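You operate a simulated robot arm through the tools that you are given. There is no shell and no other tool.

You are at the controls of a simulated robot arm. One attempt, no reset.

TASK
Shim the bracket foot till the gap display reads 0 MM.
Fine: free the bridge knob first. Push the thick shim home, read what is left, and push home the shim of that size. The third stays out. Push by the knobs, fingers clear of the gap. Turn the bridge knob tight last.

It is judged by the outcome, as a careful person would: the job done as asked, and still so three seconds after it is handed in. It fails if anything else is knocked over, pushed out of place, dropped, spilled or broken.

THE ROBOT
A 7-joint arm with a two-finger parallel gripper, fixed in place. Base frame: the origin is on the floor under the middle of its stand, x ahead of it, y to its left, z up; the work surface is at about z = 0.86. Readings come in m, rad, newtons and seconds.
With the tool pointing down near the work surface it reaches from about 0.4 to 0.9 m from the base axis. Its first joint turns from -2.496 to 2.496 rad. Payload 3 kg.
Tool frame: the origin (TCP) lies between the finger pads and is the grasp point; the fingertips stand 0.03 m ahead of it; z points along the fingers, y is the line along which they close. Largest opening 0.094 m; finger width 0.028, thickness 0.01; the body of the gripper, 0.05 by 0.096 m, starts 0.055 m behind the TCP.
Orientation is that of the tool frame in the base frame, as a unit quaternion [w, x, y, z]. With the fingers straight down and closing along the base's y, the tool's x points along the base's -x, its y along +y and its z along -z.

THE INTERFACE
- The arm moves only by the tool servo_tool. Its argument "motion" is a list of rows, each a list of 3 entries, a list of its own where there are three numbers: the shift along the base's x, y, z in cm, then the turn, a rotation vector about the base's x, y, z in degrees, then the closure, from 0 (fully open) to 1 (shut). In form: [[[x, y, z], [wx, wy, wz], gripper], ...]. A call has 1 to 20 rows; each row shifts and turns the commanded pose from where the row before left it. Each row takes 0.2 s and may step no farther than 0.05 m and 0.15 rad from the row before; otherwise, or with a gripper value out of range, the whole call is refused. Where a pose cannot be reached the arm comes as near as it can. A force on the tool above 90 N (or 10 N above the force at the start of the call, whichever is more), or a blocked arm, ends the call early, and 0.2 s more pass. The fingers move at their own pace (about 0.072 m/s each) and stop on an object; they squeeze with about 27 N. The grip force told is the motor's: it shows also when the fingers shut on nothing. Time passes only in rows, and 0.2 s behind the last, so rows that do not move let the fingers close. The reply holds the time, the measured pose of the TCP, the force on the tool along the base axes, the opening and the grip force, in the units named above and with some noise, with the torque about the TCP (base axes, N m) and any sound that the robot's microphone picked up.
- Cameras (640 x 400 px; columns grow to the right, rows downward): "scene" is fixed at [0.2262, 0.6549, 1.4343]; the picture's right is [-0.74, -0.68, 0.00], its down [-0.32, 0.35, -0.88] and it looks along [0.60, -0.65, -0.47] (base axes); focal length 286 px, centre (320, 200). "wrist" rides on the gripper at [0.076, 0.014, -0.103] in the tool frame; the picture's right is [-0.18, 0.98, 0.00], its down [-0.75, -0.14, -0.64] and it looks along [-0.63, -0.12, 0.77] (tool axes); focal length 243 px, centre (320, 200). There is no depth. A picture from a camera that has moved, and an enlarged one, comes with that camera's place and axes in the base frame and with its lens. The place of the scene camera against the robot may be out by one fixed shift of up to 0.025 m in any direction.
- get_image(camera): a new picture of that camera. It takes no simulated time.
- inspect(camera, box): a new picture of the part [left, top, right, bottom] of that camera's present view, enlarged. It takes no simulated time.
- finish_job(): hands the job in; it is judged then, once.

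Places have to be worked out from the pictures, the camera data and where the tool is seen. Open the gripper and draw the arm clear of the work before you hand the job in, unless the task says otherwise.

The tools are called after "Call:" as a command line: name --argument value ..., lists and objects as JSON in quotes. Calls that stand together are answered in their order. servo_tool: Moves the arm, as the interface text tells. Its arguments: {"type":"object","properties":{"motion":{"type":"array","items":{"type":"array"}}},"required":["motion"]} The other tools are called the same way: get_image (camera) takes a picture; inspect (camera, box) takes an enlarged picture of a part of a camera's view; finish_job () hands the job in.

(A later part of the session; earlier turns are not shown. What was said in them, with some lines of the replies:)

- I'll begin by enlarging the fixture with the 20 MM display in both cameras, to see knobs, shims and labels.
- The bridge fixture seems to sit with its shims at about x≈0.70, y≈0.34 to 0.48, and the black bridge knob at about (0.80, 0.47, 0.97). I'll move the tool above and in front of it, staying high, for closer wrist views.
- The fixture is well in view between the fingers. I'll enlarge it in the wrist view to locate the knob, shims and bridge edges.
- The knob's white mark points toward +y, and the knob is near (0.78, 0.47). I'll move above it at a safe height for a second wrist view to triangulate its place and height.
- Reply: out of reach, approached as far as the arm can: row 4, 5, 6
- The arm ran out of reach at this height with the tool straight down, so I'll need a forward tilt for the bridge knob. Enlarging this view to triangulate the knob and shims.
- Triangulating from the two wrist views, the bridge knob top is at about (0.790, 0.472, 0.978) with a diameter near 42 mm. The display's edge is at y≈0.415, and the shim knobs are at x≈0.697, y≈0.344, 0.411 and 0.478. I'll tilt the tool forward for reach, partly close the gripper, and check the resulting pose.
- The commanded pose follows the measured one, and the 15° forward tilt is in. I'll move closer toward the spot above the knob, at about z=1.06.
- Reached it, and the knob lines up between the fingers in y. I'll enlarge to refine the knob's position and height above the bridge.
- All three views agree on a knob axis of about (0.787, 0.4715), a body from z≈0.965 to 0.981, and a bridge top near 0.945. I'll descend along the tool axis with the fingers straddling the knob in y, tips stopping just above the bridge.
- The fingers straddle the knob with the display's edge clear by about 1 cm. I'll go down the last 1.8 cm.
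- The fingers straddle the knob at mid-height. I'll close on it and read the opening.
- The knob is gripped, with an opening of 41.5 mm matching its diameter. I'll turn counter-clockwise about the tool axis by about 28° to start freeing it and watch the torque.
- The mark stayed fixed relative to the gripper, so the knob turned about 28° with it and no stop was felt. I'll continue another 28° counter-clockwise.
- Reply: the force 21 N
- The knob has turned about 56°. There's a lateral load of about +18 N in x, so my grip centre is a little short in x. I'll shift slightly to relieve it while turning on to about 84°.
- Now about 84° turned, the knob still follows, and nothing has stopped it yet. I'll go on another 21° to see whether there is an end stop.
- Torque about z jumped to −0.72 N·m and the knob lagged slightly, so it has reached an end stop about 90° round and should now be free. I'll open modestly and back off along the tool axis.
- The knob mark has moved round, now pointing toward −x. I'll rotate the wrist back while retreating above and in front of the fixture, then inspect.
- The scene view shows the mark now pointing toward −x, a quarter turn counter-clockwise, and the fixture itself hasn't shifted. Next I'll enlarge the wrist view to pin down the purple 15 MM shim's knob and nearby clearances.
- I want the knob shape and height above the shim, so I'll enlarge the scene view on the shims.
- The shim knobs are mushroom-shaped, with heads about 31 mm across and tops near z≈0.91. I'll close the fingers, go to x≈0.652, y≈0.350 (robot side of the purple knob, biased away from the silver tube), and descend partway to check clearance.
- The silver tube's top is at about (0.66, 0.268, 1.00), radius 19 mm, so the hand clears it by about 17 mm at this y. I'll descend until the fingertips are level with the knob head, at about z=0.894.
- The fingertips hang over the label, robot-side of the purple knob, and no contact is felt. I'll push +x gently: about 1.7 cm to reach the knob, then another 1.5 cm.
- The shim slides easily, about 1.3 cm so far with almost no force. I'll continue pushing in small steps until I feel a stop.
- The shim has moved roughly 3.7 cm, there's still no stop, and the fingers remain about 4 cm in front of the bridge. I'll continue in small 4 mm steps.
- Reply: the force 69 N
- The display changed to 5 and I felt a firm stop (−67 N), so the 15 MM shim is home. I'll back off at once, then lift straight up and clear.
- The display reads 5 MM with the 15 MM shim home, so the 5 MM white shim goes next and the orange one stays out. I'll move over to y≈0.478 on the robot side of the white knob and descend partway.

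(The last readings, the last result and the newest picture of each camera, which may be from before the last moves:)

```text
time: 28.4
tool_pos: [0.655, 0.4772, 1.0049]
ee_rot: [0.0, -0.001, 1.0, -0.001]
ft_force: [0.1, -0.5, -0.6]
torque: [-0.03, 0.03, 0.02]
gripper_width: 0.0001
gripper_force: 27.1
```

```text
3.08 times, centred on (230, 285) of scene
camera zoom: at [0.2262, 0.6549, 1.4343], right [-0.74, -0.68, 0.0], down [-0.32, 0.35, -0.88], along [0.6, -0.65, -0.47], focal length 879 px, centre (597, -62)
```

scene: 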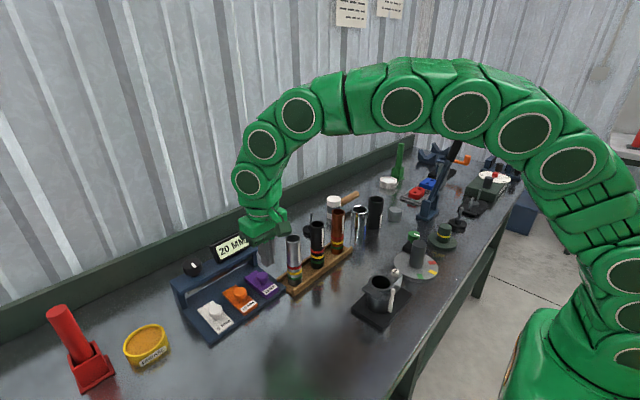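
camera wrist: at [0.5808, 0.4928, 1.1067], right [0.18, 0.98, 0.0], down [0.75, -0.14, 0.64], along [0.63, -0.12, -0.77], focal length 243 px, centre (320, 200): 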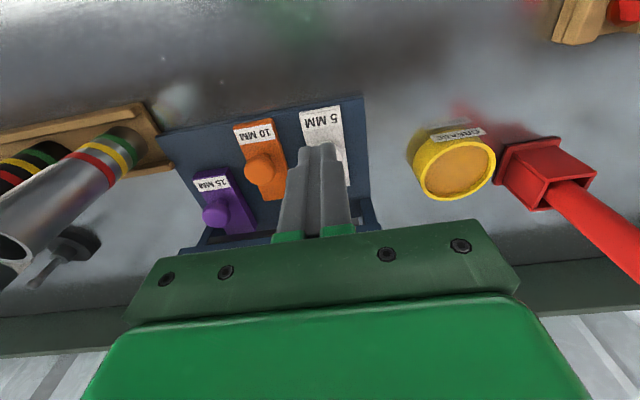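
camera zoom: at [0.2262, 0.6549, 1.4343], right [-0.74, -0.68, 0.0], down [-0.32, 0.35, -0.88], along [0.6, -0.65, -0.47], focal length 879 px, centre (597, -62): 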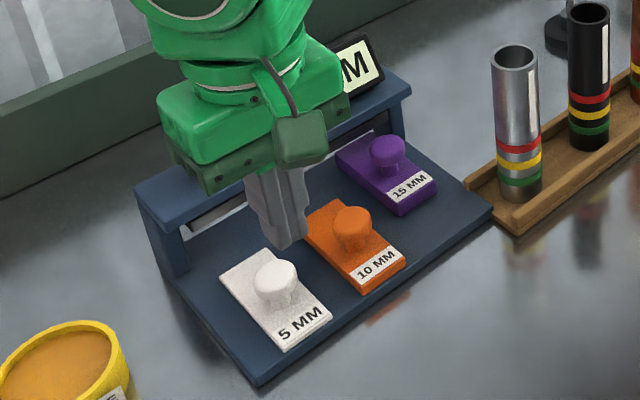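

The fingers line up with the white shim's label in y. I'll descend to tip height of about 0.885, behind the white knob.

Call:
servo_tool --motion '[[[-0.2, 0, -2.5], [0, 0, 0], 1], [[0, 0, -2.5], [0, 0, 0], 1], [[0, 0, -2.0], [0, 0, 0], 1], [[0, 0, -1.2], [0, 0, 0], 1], [[0, 0, -0.8], [0, 0, 0], 1], [[0, 0, 0], [0, 0, 0], 1]]'

Call:
get_image --camera "wrist"

Call:
inspect --camera "scene" --box '[160, 230, 280, 350]'

```text
time: 29.8
tool_pos: [0.6532, 0.477, 0.9145]
ee_rot: [0.0, -0.001, 1.0, 0.001]
ft_force: [-0.1, 0.2, -0.1]
torque: [-0.01, -0.03, -0.02]
gripper_width: 0.0
gripper_force: 27.5
```

```text
taken
camera wrist: at [0.5773, 0.4911, 1.0169], right [0.18, 0.98, 0.0], down [0.75, -0.14, 0.64], along [0.63, -0.12, -0.77], focal length 243 px, centre (320, 200)
```

wrist: 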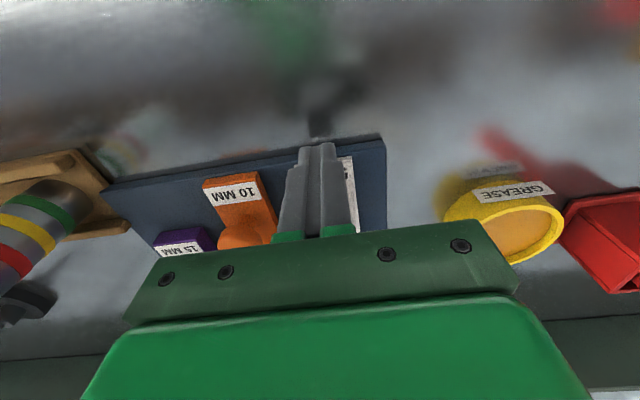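

```text
3.33 times, centred on (220, 290) of scene
camera zoom: at [0.2262, 0.6549, 1.4343], right [-0.74, -0.68, 0.0], down [-0.32, 0.35, -0.88], along [0.6, -0.65, -0.47], focal length 952 px, centre (653, -100)
```

zoom: 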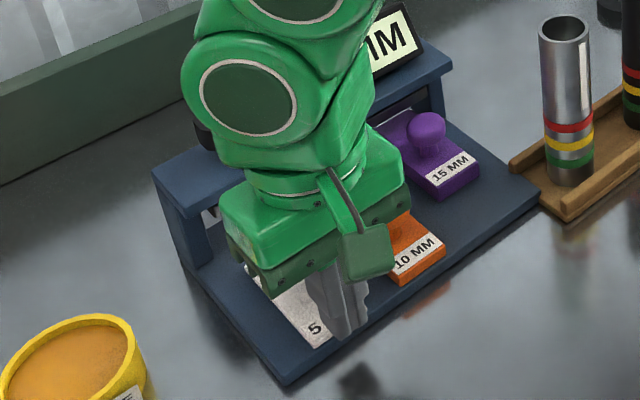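

The closed fingers are behind the white knob with no contact. I'll push +x toward about x=0.70.

Call:
servo_tool --motion '[[[0.8, 0.05, 0], [0, 0, 0], 1], [[0.8, 0, 0], [0, 0, 0], 1], [[0.6, 0, 0], [0, 0, 0], 1], [[0.5, 0, 0], [0, 0, 0], 1], [[0.5, 0, 0], [0, 0, 0], 1], [[0.5, 0, 0], [0, 0, 0], 1], [[0.5, 0, 0], [0, 0, 0], 1], [[0.5, 0, 0], [0, 0, 0], 1], [[0, 0, 0], [0, 0, 0], 1]]'

Call:
get_image --camera "wrist"

Call:
inspect --camera "scene" --box '[160, 230, 280, 350]'

```text
time: 31.8
tool_pos: [0.6969, 0.475, 0.9151]
ee_rot: [0.0, 0.001, 1.0, 0.0]
ft_force: [0.2, -0.2, 0.2]
torque: [-0.01, 0.01, 0.01]
gripper_width: 0.0002
gripper_force: 26.8
```

```text
taken
camera wrist: at [0.6234, 0.4909, 1.0166], right [0.18, 0.98, 0.0], down [0.75, -0.14, 0.64], along [0.63, -0.12, -0.77], focal length 243 px, centre (320, 200)
```

wrist: 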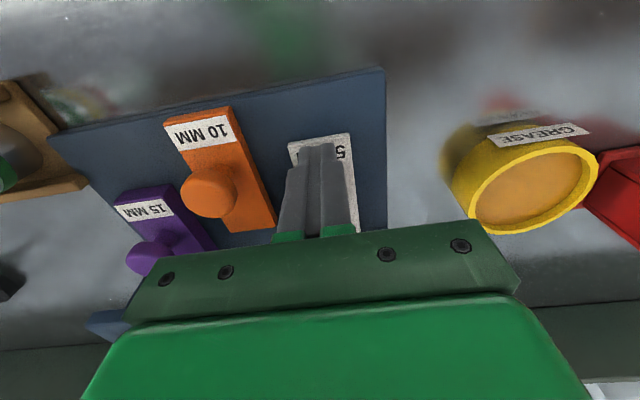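

```text
3.33 times, centred on (220, 290) of scene
camera zoom: at [0.2262, 0.6549, 1.4343], right [-0.74, -0.68, 0.0], down [-0.32, 0.35, -0.88], along [0.6, -0.65, -0.47], focal length 952 px, centre (653, -100)
```

zoom: 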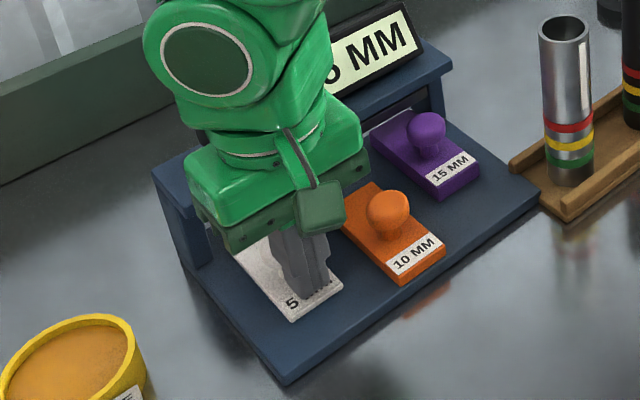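

The white shim is moving, about 2.7 cm in, and the forces are near zero. I'll correct the slight y drift and continue in small steps toward the stop at x≈0.715.

Call:
servo_tool --motion '[[[0.4, 0.2, 0], [0, 0, 0], 1], [[0.4, 0.1, 0], [0, 0, 0], 1], [[0.4, 0, 0], [0, 0, 0], 1], [[0.25, 0, 0], [0, 0, 0], 1], [[0, 0, 0], [0, 0, 0], 1]]'

Call:
inspect --camera "scene" --box '[160, 210, 280, 330]'

```text
time: 33.0
tool_pos: [0.712, 0.4812, 0.9144]
ee_rot: [0.0, 0.0, 1.0, 0.0]
ft_force: [-0.7, 0.3, 0.1]
torque: [0.01, -0.04, 0.0]
gripper_width: 0.0
gripper_force: 27.0
```

```text
3.33 times, centred on (220, 270) of scene
camera zoom: at [0.2262, 0.6549, 1.4343], right [-0.74, -0.68, 0.0], down [-0.32, 0.35, -0.88], along [0.6, -0.65, -0.47], focal length 952 px, centre (653, -33)
```

zoom: 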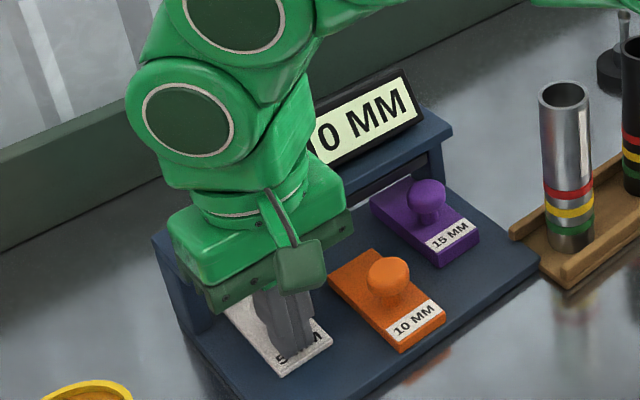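

The display now shows 0 MM, though I haven't felt the stop yet. I'll nudge in 2 mm steps until the shim seats.

Call:
servo_tool --motion '[[[0.2, 0, 0], [0, 0, 0], 1], [[0.15, 0, 0], [0, 0, 0], 1], [[0, 0, 0], [0, 0, 0], 1]]'

```text
time: 33.8
tool_pos: [0.7145, 0.4803, 0.9127]
ee_rot: [-0.001, -0.001, 1.0, 0.0]
ft_force: [-14.3, -1.6, -3.6]
torque: [0.01, 0.23, -0.11]
gripper_width: 0.0001
gripper_force: 27.1
```

A −14 N resistance shows the white shim is against its stop. I'll back off, lift clear and check the display.

Call:
servo_tool --motion '[[[-0.8, 0, 0], [0, 0, 0], 1], [[-1.2, 0, 0], [0, 0, 0], 1], [[-1.0, 0, 0], [0, 0, 0], 1], [[0, 0, 2.5], [0, 0, 0], 1], [[0, 0, 3.5], [0, 0, 0], 1], [[0, 0, 4], [0, 0, 0], 1], [[-1, -1, 4], [0, 0, 0], 1], [[-1, -2, 3], [0, 0, 0], 1], [[0, 0, 0], [0, 0, 0], 0.5]]'

Call:
get_image --camera "wrist"

Call:
inspect --camera "scene" --box '[160, 220, 300, 350]'

```text
time: 35.8
tool_pos: [0.6678, 0.4501, 1.0894]
ee_rot: [0.001, 0.0, 1.0, 0.0]
ft_force: [1.6, -0.4, -0.6]
torque: [-0.02, 0.01, 0.0]
gripper_width: 0.0473
gripper_force: 0.4
```

```text
taken
camera wrist: at [0.5917, 0.4646, 1.1906], right [0.18, 0.98, 0.0], down [0.75, -0.14, 0.64], along [0.63, -0.12, -0.77], focal length 243 px, centre (320, 200)
```

wrist: 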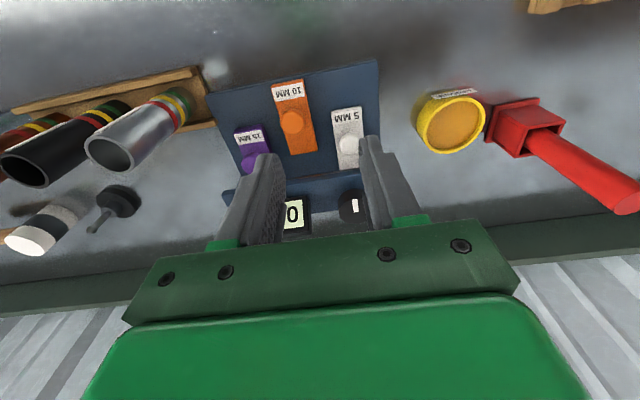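

```text
3.08 times, centred on (230, 285) of scene
camera zoom: at [0.2262, 0.6549, 1.4343], right [-0.74, -0.68, 0.0], down [-0.32, 0.35, -0.88], along [0.6, -0.65, -0.47], focal length 879 px, centre (597, -62)
```

zoom: 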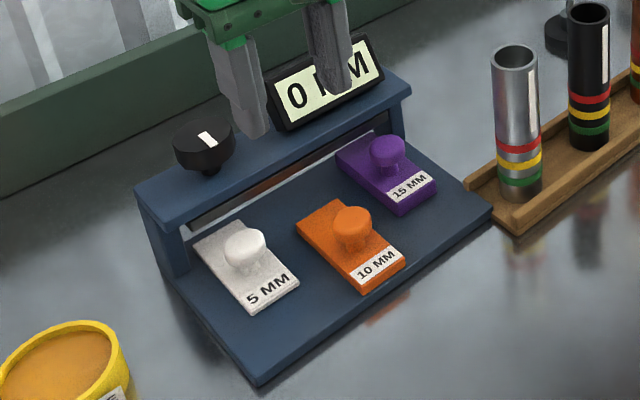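

The display reads 0 MM with white and purple home and orange still out, and the knob is still in its freed position. For tightening, I'll tilt forward again, turn the wrist 90° counter-clockwise, and move above the bridge knob, ready to turn it back clockwise.

Call:
servo_tool --motion '[[[0, 0, 0.5], [0, -7.5, 0], 0.36], [[0, 0, 0.5], [0, -7.5, 0], 0.36], [[0.74, 0.14, 0], [-1.94, 0, 7.24], 0.36], [[0.74, 0.14, 0], [-1.94, 0, 7.24], 0.36], [[0.74, 0.14, 0], [-1.94, 0, 7.24], 0.36], [[0.74, 0.14, 0], [-1.94, 0, 7.24], 0.36], [[0.74, 0.14, 0], [-1.94, 0, 7.24], 0.36], [[0.74, 0.14, 0], [-1.94, 0, 7.24], 0.36], [[0.74, 0.14, 0], [-1.94, 0, 7.24], 0.36], [[0.74, 0.14, 0], [-1.94, 0, 7.24], 0.36], [[0.74, 0.14, 0], [-1.94, 0, 7.24], 0.36], [[0.74, 0.14, 0], [-1.94, 0, 7.24], 0.36], [[0.74, 0.14, 0], [-1.94, 0, 7.24], 0.36], [[0.74, 0.14, 0], [-1.94, 0, 7.24], 0.36], [[0, 0, 0], [0, 0, 0], 0.36]]'

Call:
get_image --camera "wrist"

Call:
get_image --camera "scene"

```text
time: 39.0
tool_pos: [0.7541, 0.4671, 1.0955]
ee_rot: [-0.093, 0.701, -0.701, 0.092]
ft_force: [1.0, -0.4, -0.8]
torque: [0.01, 0.0, -0.03]
gripper_width: 0.0603
gripper_force: 0.0
```

```text
taken
camera wrist: at [0.7153, 0.391, 1.1902], right [-0.95, 0.18, -0.25], down [-0.03, 0.75, 0.66], along [0.31, 0.63, -0.71], focal length 243 px, centre (320, 200)
```

wrist: 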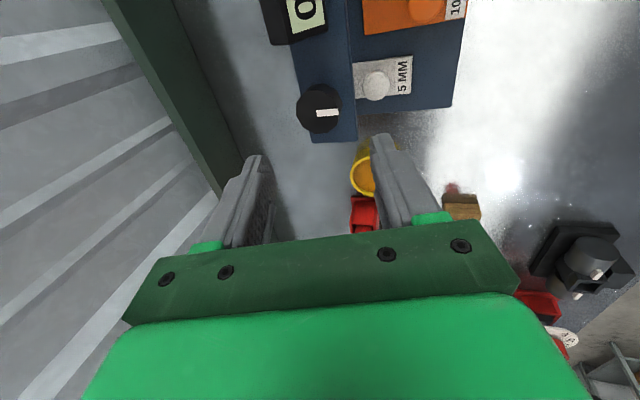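

```text
taken
```

scene: 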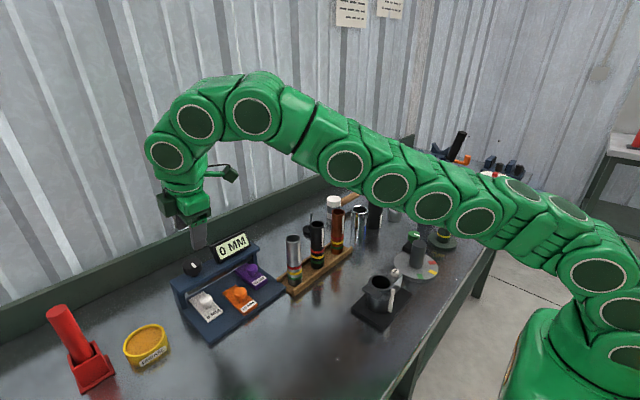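

The pose matches the plan, at 90° wrist yaw over the knob. I'll align in x and y, then descend along the tool axis to just above the knob and check.

Call:
servo_tool --motion '[[[0.25, 0.25, 0], [0, 0, 0], 0.36], [[0.54, 0, -2.0], [0, 0, 0], 0.36], [[0.54, 0, -2.0], [0, 0, 0], 0.36], [[0.54, 0, -2.0], [0, 0, 0], 0.36], [[0.4, 0, -1.5], [0, 0, 0], 0.36], [[0, 0, 0], [0, 0, 0], 0.36]]'

Call:
get_image --camera "wrist"

Call:
inspect --camera "scene" --box '[140, 200, 260, 290]'

```text
time: 40.4
tool_pos: [0.7781, 0.4704, 1.0197]
ee_rot: [0.092, -0.701, 0.701, -0.092]
ft_force: [0.2, 0.0, 0.0]
torque: [0.03, 0.02, 0.01]
gripper_width: 0.0603
gripper_force: 0.0
```

```text
taken
camera wrist: at [0.7384, 0.3942, 1.1133], right [-0.95, 0.18, -0.25], down [-0.03, 0.75, 0.66], along [0.31, 0.63, -0.71], focal length 243 px, centre (320, 200)
```

wrist: 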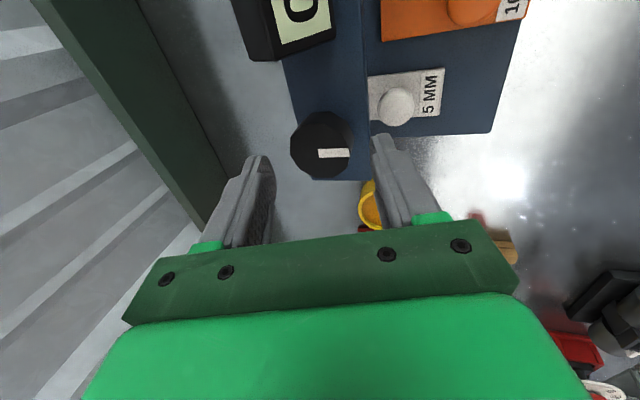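

```text
4.44 times, centred on (200, 245) of scene
camera zoom: at [0.2262, 0.6549, 1.4343], right [-0.74, -0.68, 0.0], down [-0.32, 0.35, -0.88], along [0.6, -0.65, -0.47], focal length 1270 px, centre (853, 0)
```

zoom: 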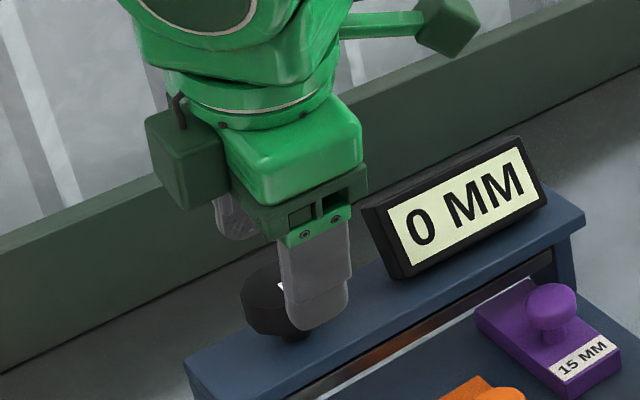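

The knob is centred between the fingers and the display is clear. I'll go down the remaining 2.5 cm and close on the knob.

Call:
servo_tool --motion '[[[0.3, -0.05, -1.3], [0, 0, 0], 0.36], [[0.27, 0, -1.2], [0, 0, 0], 0.36], [[0, 0, 0], [0, 0, 0], 0.36], [[0, 0, 0], [0, 0, 0], 0.7], [[0, 0, 0], [0, 0, 0], 1], [[0, 0, 0], [0, 0, 0], 1]]'

Call:
get_image --camera "wrist"

Call:
inspect --camera "scene" --box '[140, 200, 260, 290]'

```text
time: 41.8
tool_pos: [0.7823, 0.4684, 0.9947]
ee_rot: [0.091, -0.701, 0.701, -0.092]
ft_force: [-16.0, -5.8, 0.9]
torque: [-0.41, 0.8, -0.02]
gripper_width: 0.0447
gripper_force: 45.1
```

```text
taken
camera wrist: at [0.7435, 0.3934, 1.0895], right [-0.95, 0.18, -0.25], down [-0.03, 0.75, 0.66], along [0.31, 0.63, -0.71], focal length 243 px, centre (320, 200)
```

wrist: 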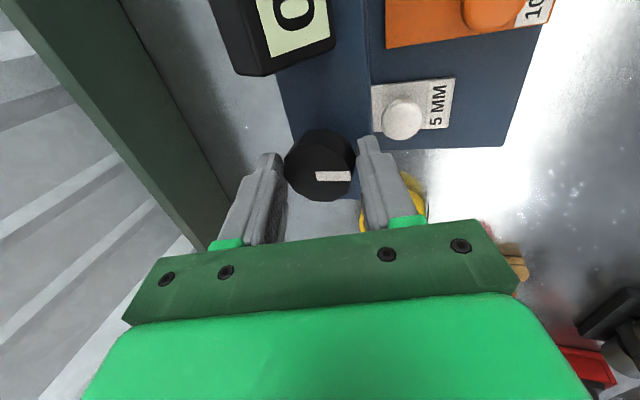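

```text
4.44 times, centred on (200, 245) of scene
camera zoom: at [0.2262, 0.6549, 1.4343], right [-0.74, -0.68, 0.0], down [-0.32, 0.35, -0.88], along [0.6, -0.65, -0.47], focal length 1270 px, centre (853, 0)
```

zoom: 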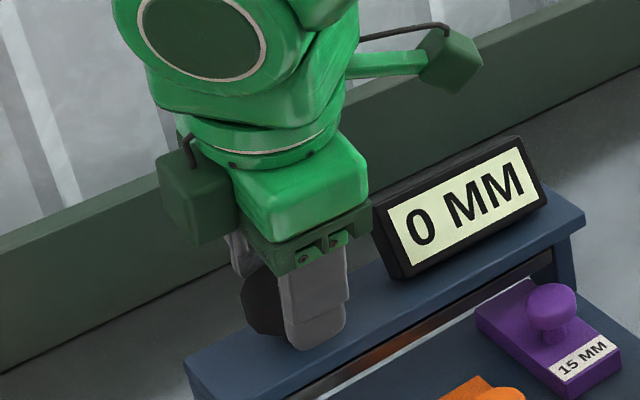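

The knob is gripped. I'll relieve the −16 N x-load with a tiny shift, then turn clockwise about 28°.

Call:
servo_tool --motion '[[[-0.12, -0.05, 0], [0, 0, 0], 1], [[0, 0, 0], [1.81, 0, -6.76], 1], [[0, 0, 0], [1.81, 0, -6.76], 1], [[0, 0, 0], [1.81, 0, -6.76], 1], [[0, 0, 0], [1.81, 0, -6.76], 1], [[0, 0, 0], [0, 0, 0], 1]]'

Call:
get_image --camera "wrist"

```text
time: 43.2
tool_pos: [0.781, 0.4683, 0.9936]
ee_rot: [0.112, -0.509, 0.851, -0.067]
ft_force: [3.4, 2.4, -3.5]
torque: [0.12, -0.04, 0.04]
gripper_width: 0.0443
gripper_force: 44.5
```

```text
taken
camera wrist: at [0.7093, 0.4081, 1.0799], right [-0.75, 0.63, -0.2], down [0.3, 0.6, 0.74], along [0.59, 0.5, -0.64], focal length 243 px, centre (320, 200)
```

wrist: 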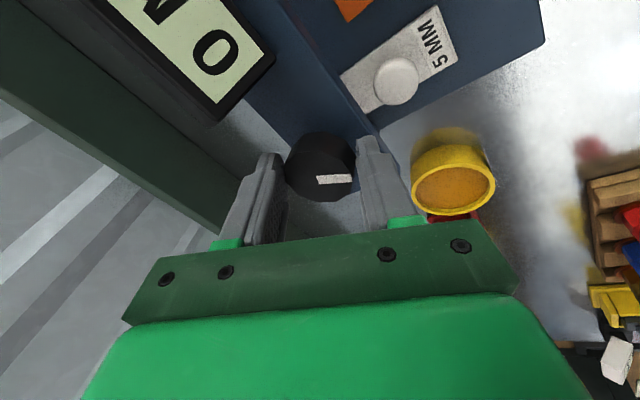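

The knob is turning with the gripper, with the mark steady relative to the fingers and loads small. I'll continue clockwise another 42°.

Call:
servo_tool --motion '[[[0, 0, 0], [1.81, 0, -6.76], 1], [[0, 0, 0], [1.81, 0, -6.76], 1], [[0, 0, 0], [1.81, 0, -6.76], 1], [[0, 0, 0], [1.81, 0, -6.76], 1], [[0, 0, 0], [1.81, 0, -6.76], 1], [[0, 0, 0], [1.81, 0, -6.76], 1], [[0, 0, 0], [0, 0, 0], 1]]'

Call:
get_image --camera "wrist"

```text
time: 44.8
tool_pos: [0.7802, 0.4696, 0.9949]
ee_rot: [0.129, -0.172, 0.976, -0.021]
ft_force: [-12.0, 11.4, -13.3]
torque: [1.39, 0.64, 0.09]
gripper_width: 0.0426
gripper_force: 45.0
```

```text
taken
camera wrist: at [0.6815, 0.4574, 1.0734], right [-0.16, 0.99, -0.04], down [0.56, 0.12, 0.82], along [0.81, 0.11, -0.58], focal length 243 px, centre (320, 200)
```

wrist: 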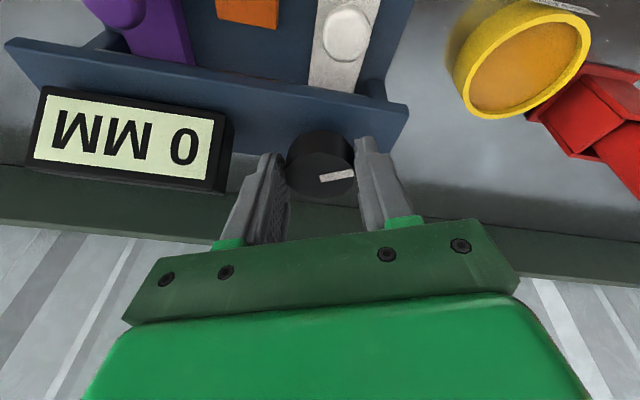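

The knob has slipped a little in the grip (it's at about 25° from tight, the gripper at about 20°) and side loads built up. I'll open, re-centre, turn the wrist back counter-clockwise 28°, and grip again for the final tightening.

Call:
servo_tool --motion '[[[0, 0, 0], [0, 0, 0], 0.36], [[0, 0, 0], [0, 0, 0], 0.36], [[0.1, 0.05, 0], [-1.81, 0, 6.76], 0.36], [[0, 0, 0], [-1.81, 0, 6.76], 0.36], [[0, 0, 0], [-1.81, 0, 6.76], 0.36], [[0, 0, 0], [-1.81, 0, 6.76], 0.36], [[0, 0, 0], [0, 0, 0], 0.36]]'

Call:
get_image --camera "wrist"

Call:
inspect --camera "scene" --box '[140, 200, 260, 290]'

```text
time: 46.4
tool_pos: [0.7821, 0.4684, 0.9954]
ee_rot: [0.119, -0.404, 0.905, -0.054]
ft_force: [-0.1, 0.2, 0.1]
torque: [-0.02, -0.02, 0.0]
gripper_width: 0.0602
gripper_force: 0.1
```

```text
taken
camera wrist: at [0.6978, 0.421, 1.0776], right [-0.59, 0.79, -0.16], down [0.42, 0.47, 0.78], along [0.69, 0.39, -0.61], focal length 243 px, centre (320, 200)
```

wrist: 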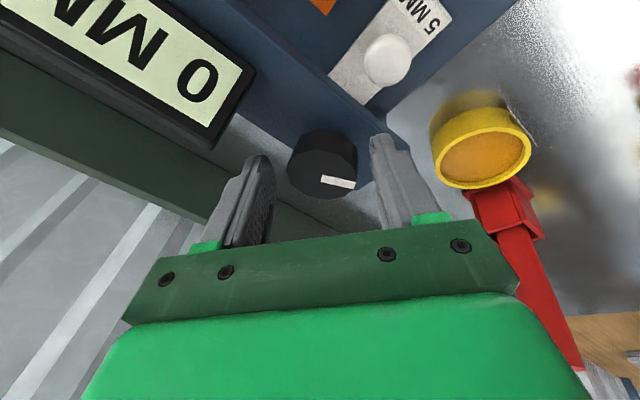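

```text
4.44 times, centred on (200, 245) of scene
camera zoom: at [0.2262, 0.6549, 1.4343], right [-0.74, -0.68, 0.0], down [-0.32, 0.35, -0.88], along [0.6, -0.65, -0.47], focal length 1270 px, centre (853, 0)
```

zoom: 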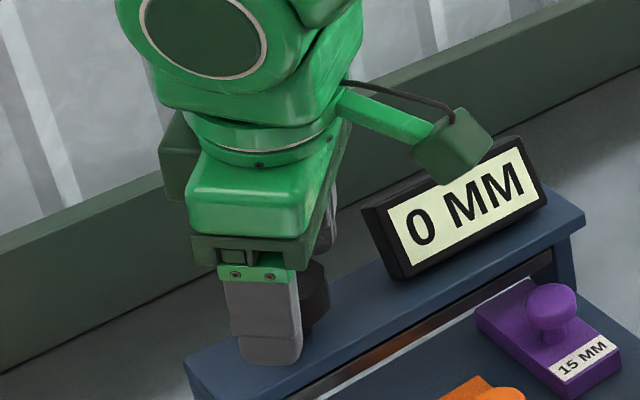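

The gripper is at about 48° and the knob at about 30° from tight. I'll close on it and turn clockwise about 35°.

Call:
servo_tool --motion '[[[0.05, 0.1, -0.1], [0, 0, 0], 0.7], [[0, 0, 0], [0, 0, 0], 1], [[0, 0, 0], [0, 0, 0], 1], [[0, 0, 0], [1.81, 0, -6.76], 1], [[0, 0, 0], [1.81, 0, -6.76], 1], [[0, 0, 0], [1.81, 0, -6.76], 1], [[0, 0, 0], [0, 0, 0], 1]]'

Call:
get_image --camera "wrist"

```text
time: 48.0
tool_pos: [0.7813, 0.4687, 0.9924]
ee_rot: [0.127, -0.231, 0.964, -0.031]
ft_force: [-7.1, 13.0, -6.8]
torque: [1.14, -0.36, 0.1]
gripper_width: 0.0432
gripper_force: 45.1
```

```text
taken
camera wrist: at [0.6846, 0.4483, 1.0721], right [-0.27, 0.96, -0.07], down [0.55, 0.22, 0.81], along [0.79, 0.18, -0.58], focal length 243 px, centre (320, 200)
```

wrist: 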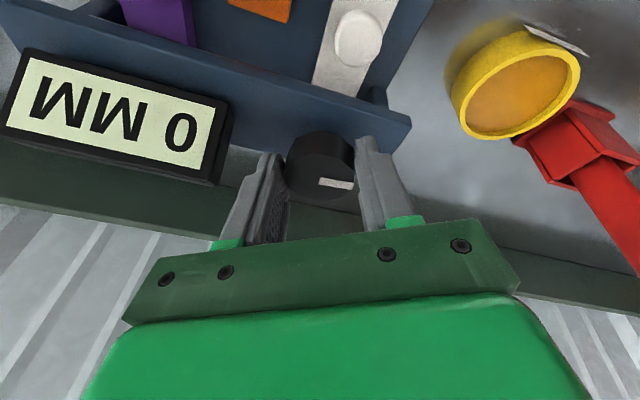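

It's following well, with the knob at roughly 14° from its original tight mark. I'll keep turning clockwise with a tiny +y relief, watching for the stop torque.

Call:
servo_tool --motion '[[[0, 0.1, 0], [1.81, 0, -6.76], 1], [[0, 0, 0], [1.81, 0, -6.76], 1], [[0, 0, 0], [1.81, 0, -6.76], 1], [[0, 0, 0], [0, 0, 0], 1]]'

Call:
get_image --camera "wrist"

```text
time: 49.0
tool_pos: [0.7815, 0.4703, 0.9935]
ee_rot: [0.131, -0.052, 0.99, -0.007]
ft_force: [-0.8, 7.8, -5.4]
torque: [0.96, 0.14, 0.93]
gripper_width: 0.0417
gripper_force: 44.8
```

```text
taken
camera wrist: at [0.6823, 0.477, 1.0718], right [0.08, 1.0, 0.02], down [0.57, -0.06, 0.82], along [0.82, -0.05, -0.57], focal length 243 px, centre (320, 200)
```

wrist: 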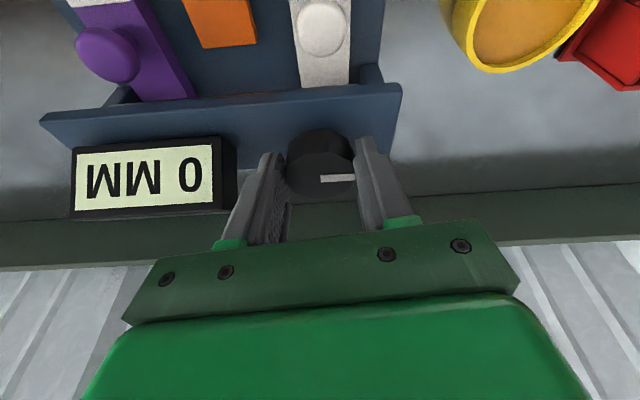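

The z-torque rose to +0.93 N·m and the mark is back at its original tight direction, so the stop is reached. I'll add one small extra twist to make it firmly tight.

Call:
servo_tool --motion '[[[0, 0, 0], [1.3, 0, -4.83], 1], [[0, 0, 0], [0, 0, 0], 1], [[0, 0, 0], [0, 0, 0], 1]]'

Call:
inspect --camera "wrist" --box '[220, 100, 420, 230]'

```text
time: 49.8
tool_pos: [0.7828, 0.4691, 0.994]
ee_rot: [0.132, -0.008, 0.991, -0.002]
ft_force: [2.5, 7.1, 0.2]
torque: [0.65, 0.34, 0.63]
gripper_width: 0.0417
gripper_force: 45.0
```

```text
3.08 times, centred on (320, 165) of wrist
camera zoom: at [0.6828, 0.4836, 1.072], right [0.16, 0.99, 0.04], down [0.56, -0.13, 0.82], along [0.81, -0.11, -0.58], focal length 746 px, centre (320, 308)
```

zoom: 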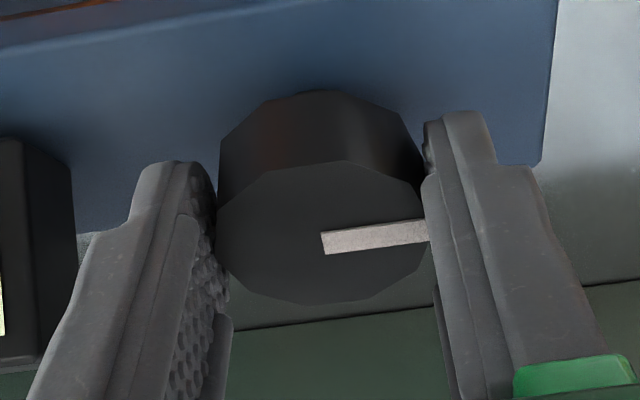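

The mark is back to its original +y direction and the extra twist only slipped in the grip, so the knob is tight at its stop. I'll release, back off along the tool axis and retreat.

Call:
servo_tool --motion '[[[0, 0, 0], [0, 0, 0], 0.3], [[0, 0, 0], [0, 0, 0], 0.3], [[-0.4, 0, 1.5], [0, 0, 0], 0.3], [[-0.5, 0, 1.9], [0, 0, 0], 0.3], [[-0.8, 0, 3.0], [0, 0, 0], 0.3], [[-0.8, 0, 3.0], [0, 0, 0], 0.3], [[-2.0, -0.5, 2.0], [0, 0, 0], 0.3], [[-3, -1, 1.5], [0, 5, 0], 0.2], [[-3, -2, 1.5], [0, 5, 0], 0.1], [[-3, -3, 1.5], [0, 5, 0], 0], [[-3, -3, 1.5], [0, 0, 0], 0], [[-3, -3, 1], [0, 0, 0], 0], [[0, 0, 0], [0, 0, 0], 0]]'

Call:
get_image --camera "scene"

Call:
inspect --camera "scene" --box '[160, 220, 300, 350]'

Call:
get_image --camera "wrist"

```text
time: 52.6
tool_pos: [0.5872, 0.3481, 1.1784]
ee_rot: [0.0, -0.009, 1.0, 0.0]
ft_force: [0.6, 0.4, 0.3]
torque: [-0.01, 0.03, -0.03]
gripper_width: 0.0939
gripper_force: 0.0
```

```text
taken
```

scene: 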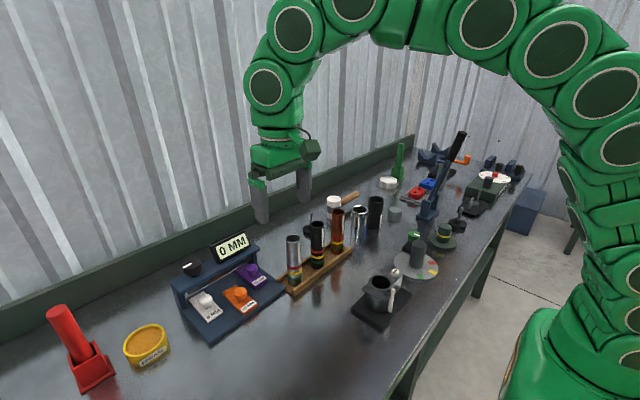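

```text
3.08 times, centred on (230, 285) of scene
camera zoom: at [0.2262, 0.6549, 1.4343], right [-0.74, -0.68, 0.0], down [-0.32, 0.35, -0.88], along [0.6, -0.65, -0.47], focal length 879 px, centre (597, -62)
```

zoom: 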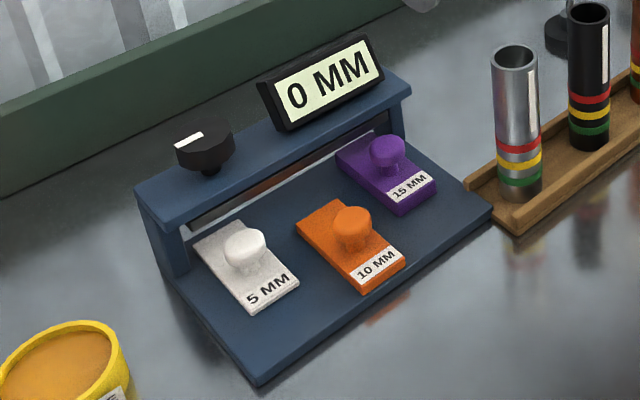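

```text
taken
camera wrist: at [0.5126, 0.3618, 1.2803], right [0.17, 0.99, 0.0], down [0.76, -0.13, 0.64], along [0.63, -0.11, -0.77], focal length 243 px, centre (320, 200)
```

wrist: 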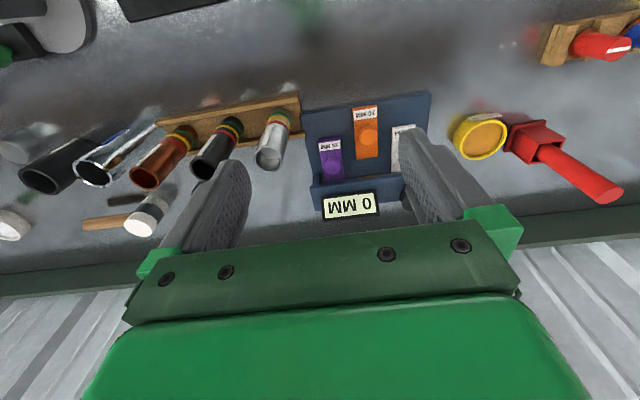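

The display reads 0 MM, orange is untouched, the arm is clear and nothing else has moved. One last close-up of the knob to compare the mark with its original tight position.

Call:
inspect --camera "scene" --box '[165, 225, 245, 285]'

```text
6.67 times, centred on (205, 255) of scene
camera zoom: at [0.2262, 0.6549, 1.4343], right [-0.74, -0.68, 0.0], down [-0.32, 0.35, -0.88], along [0.6, -0.65, -0.47], focal length 1905 px, centre (1087, -167)
```

zoom: 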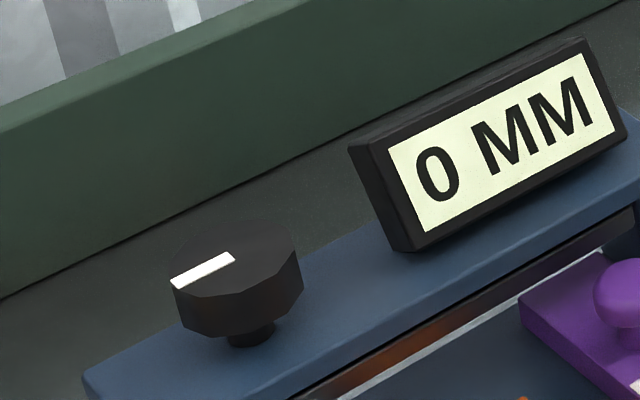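

The knob mark matches its original tight position exactly, and the display reads 0 MM. The gripper is open and the arm is clear, so I'm handing the job in.

Call:
finish_job

```text
The job is handed in.
```

The bracket foot is shimmed, the gap display reads 0 MM, and the job is handed in.

- **Bridge knob:** I freed it first with about a quarter turn counter-clockwise to its stop. I turned it tight again last, and its white mark is back exactly where it started. It slipped once in the grip on the way back, so I re-gripped to finish the turn.
- **Shims:** The 15 MM shim went home first and the display dropped from 20 to 5 MM. The 5 MM shim then went home and brought it to 0 MM. The 10 MM shim was never touched.
- **Pushing:** I pushed both shims by their knobs with the fingers in front of the bridge, outside the gap. The 15 MM shim hit its stop at about 67 N before I backed off, and the 5 MM one at about 14 N.

In the last pictures the fixture and everything around it looked unmoved. The gripper is open and the arm is clear.
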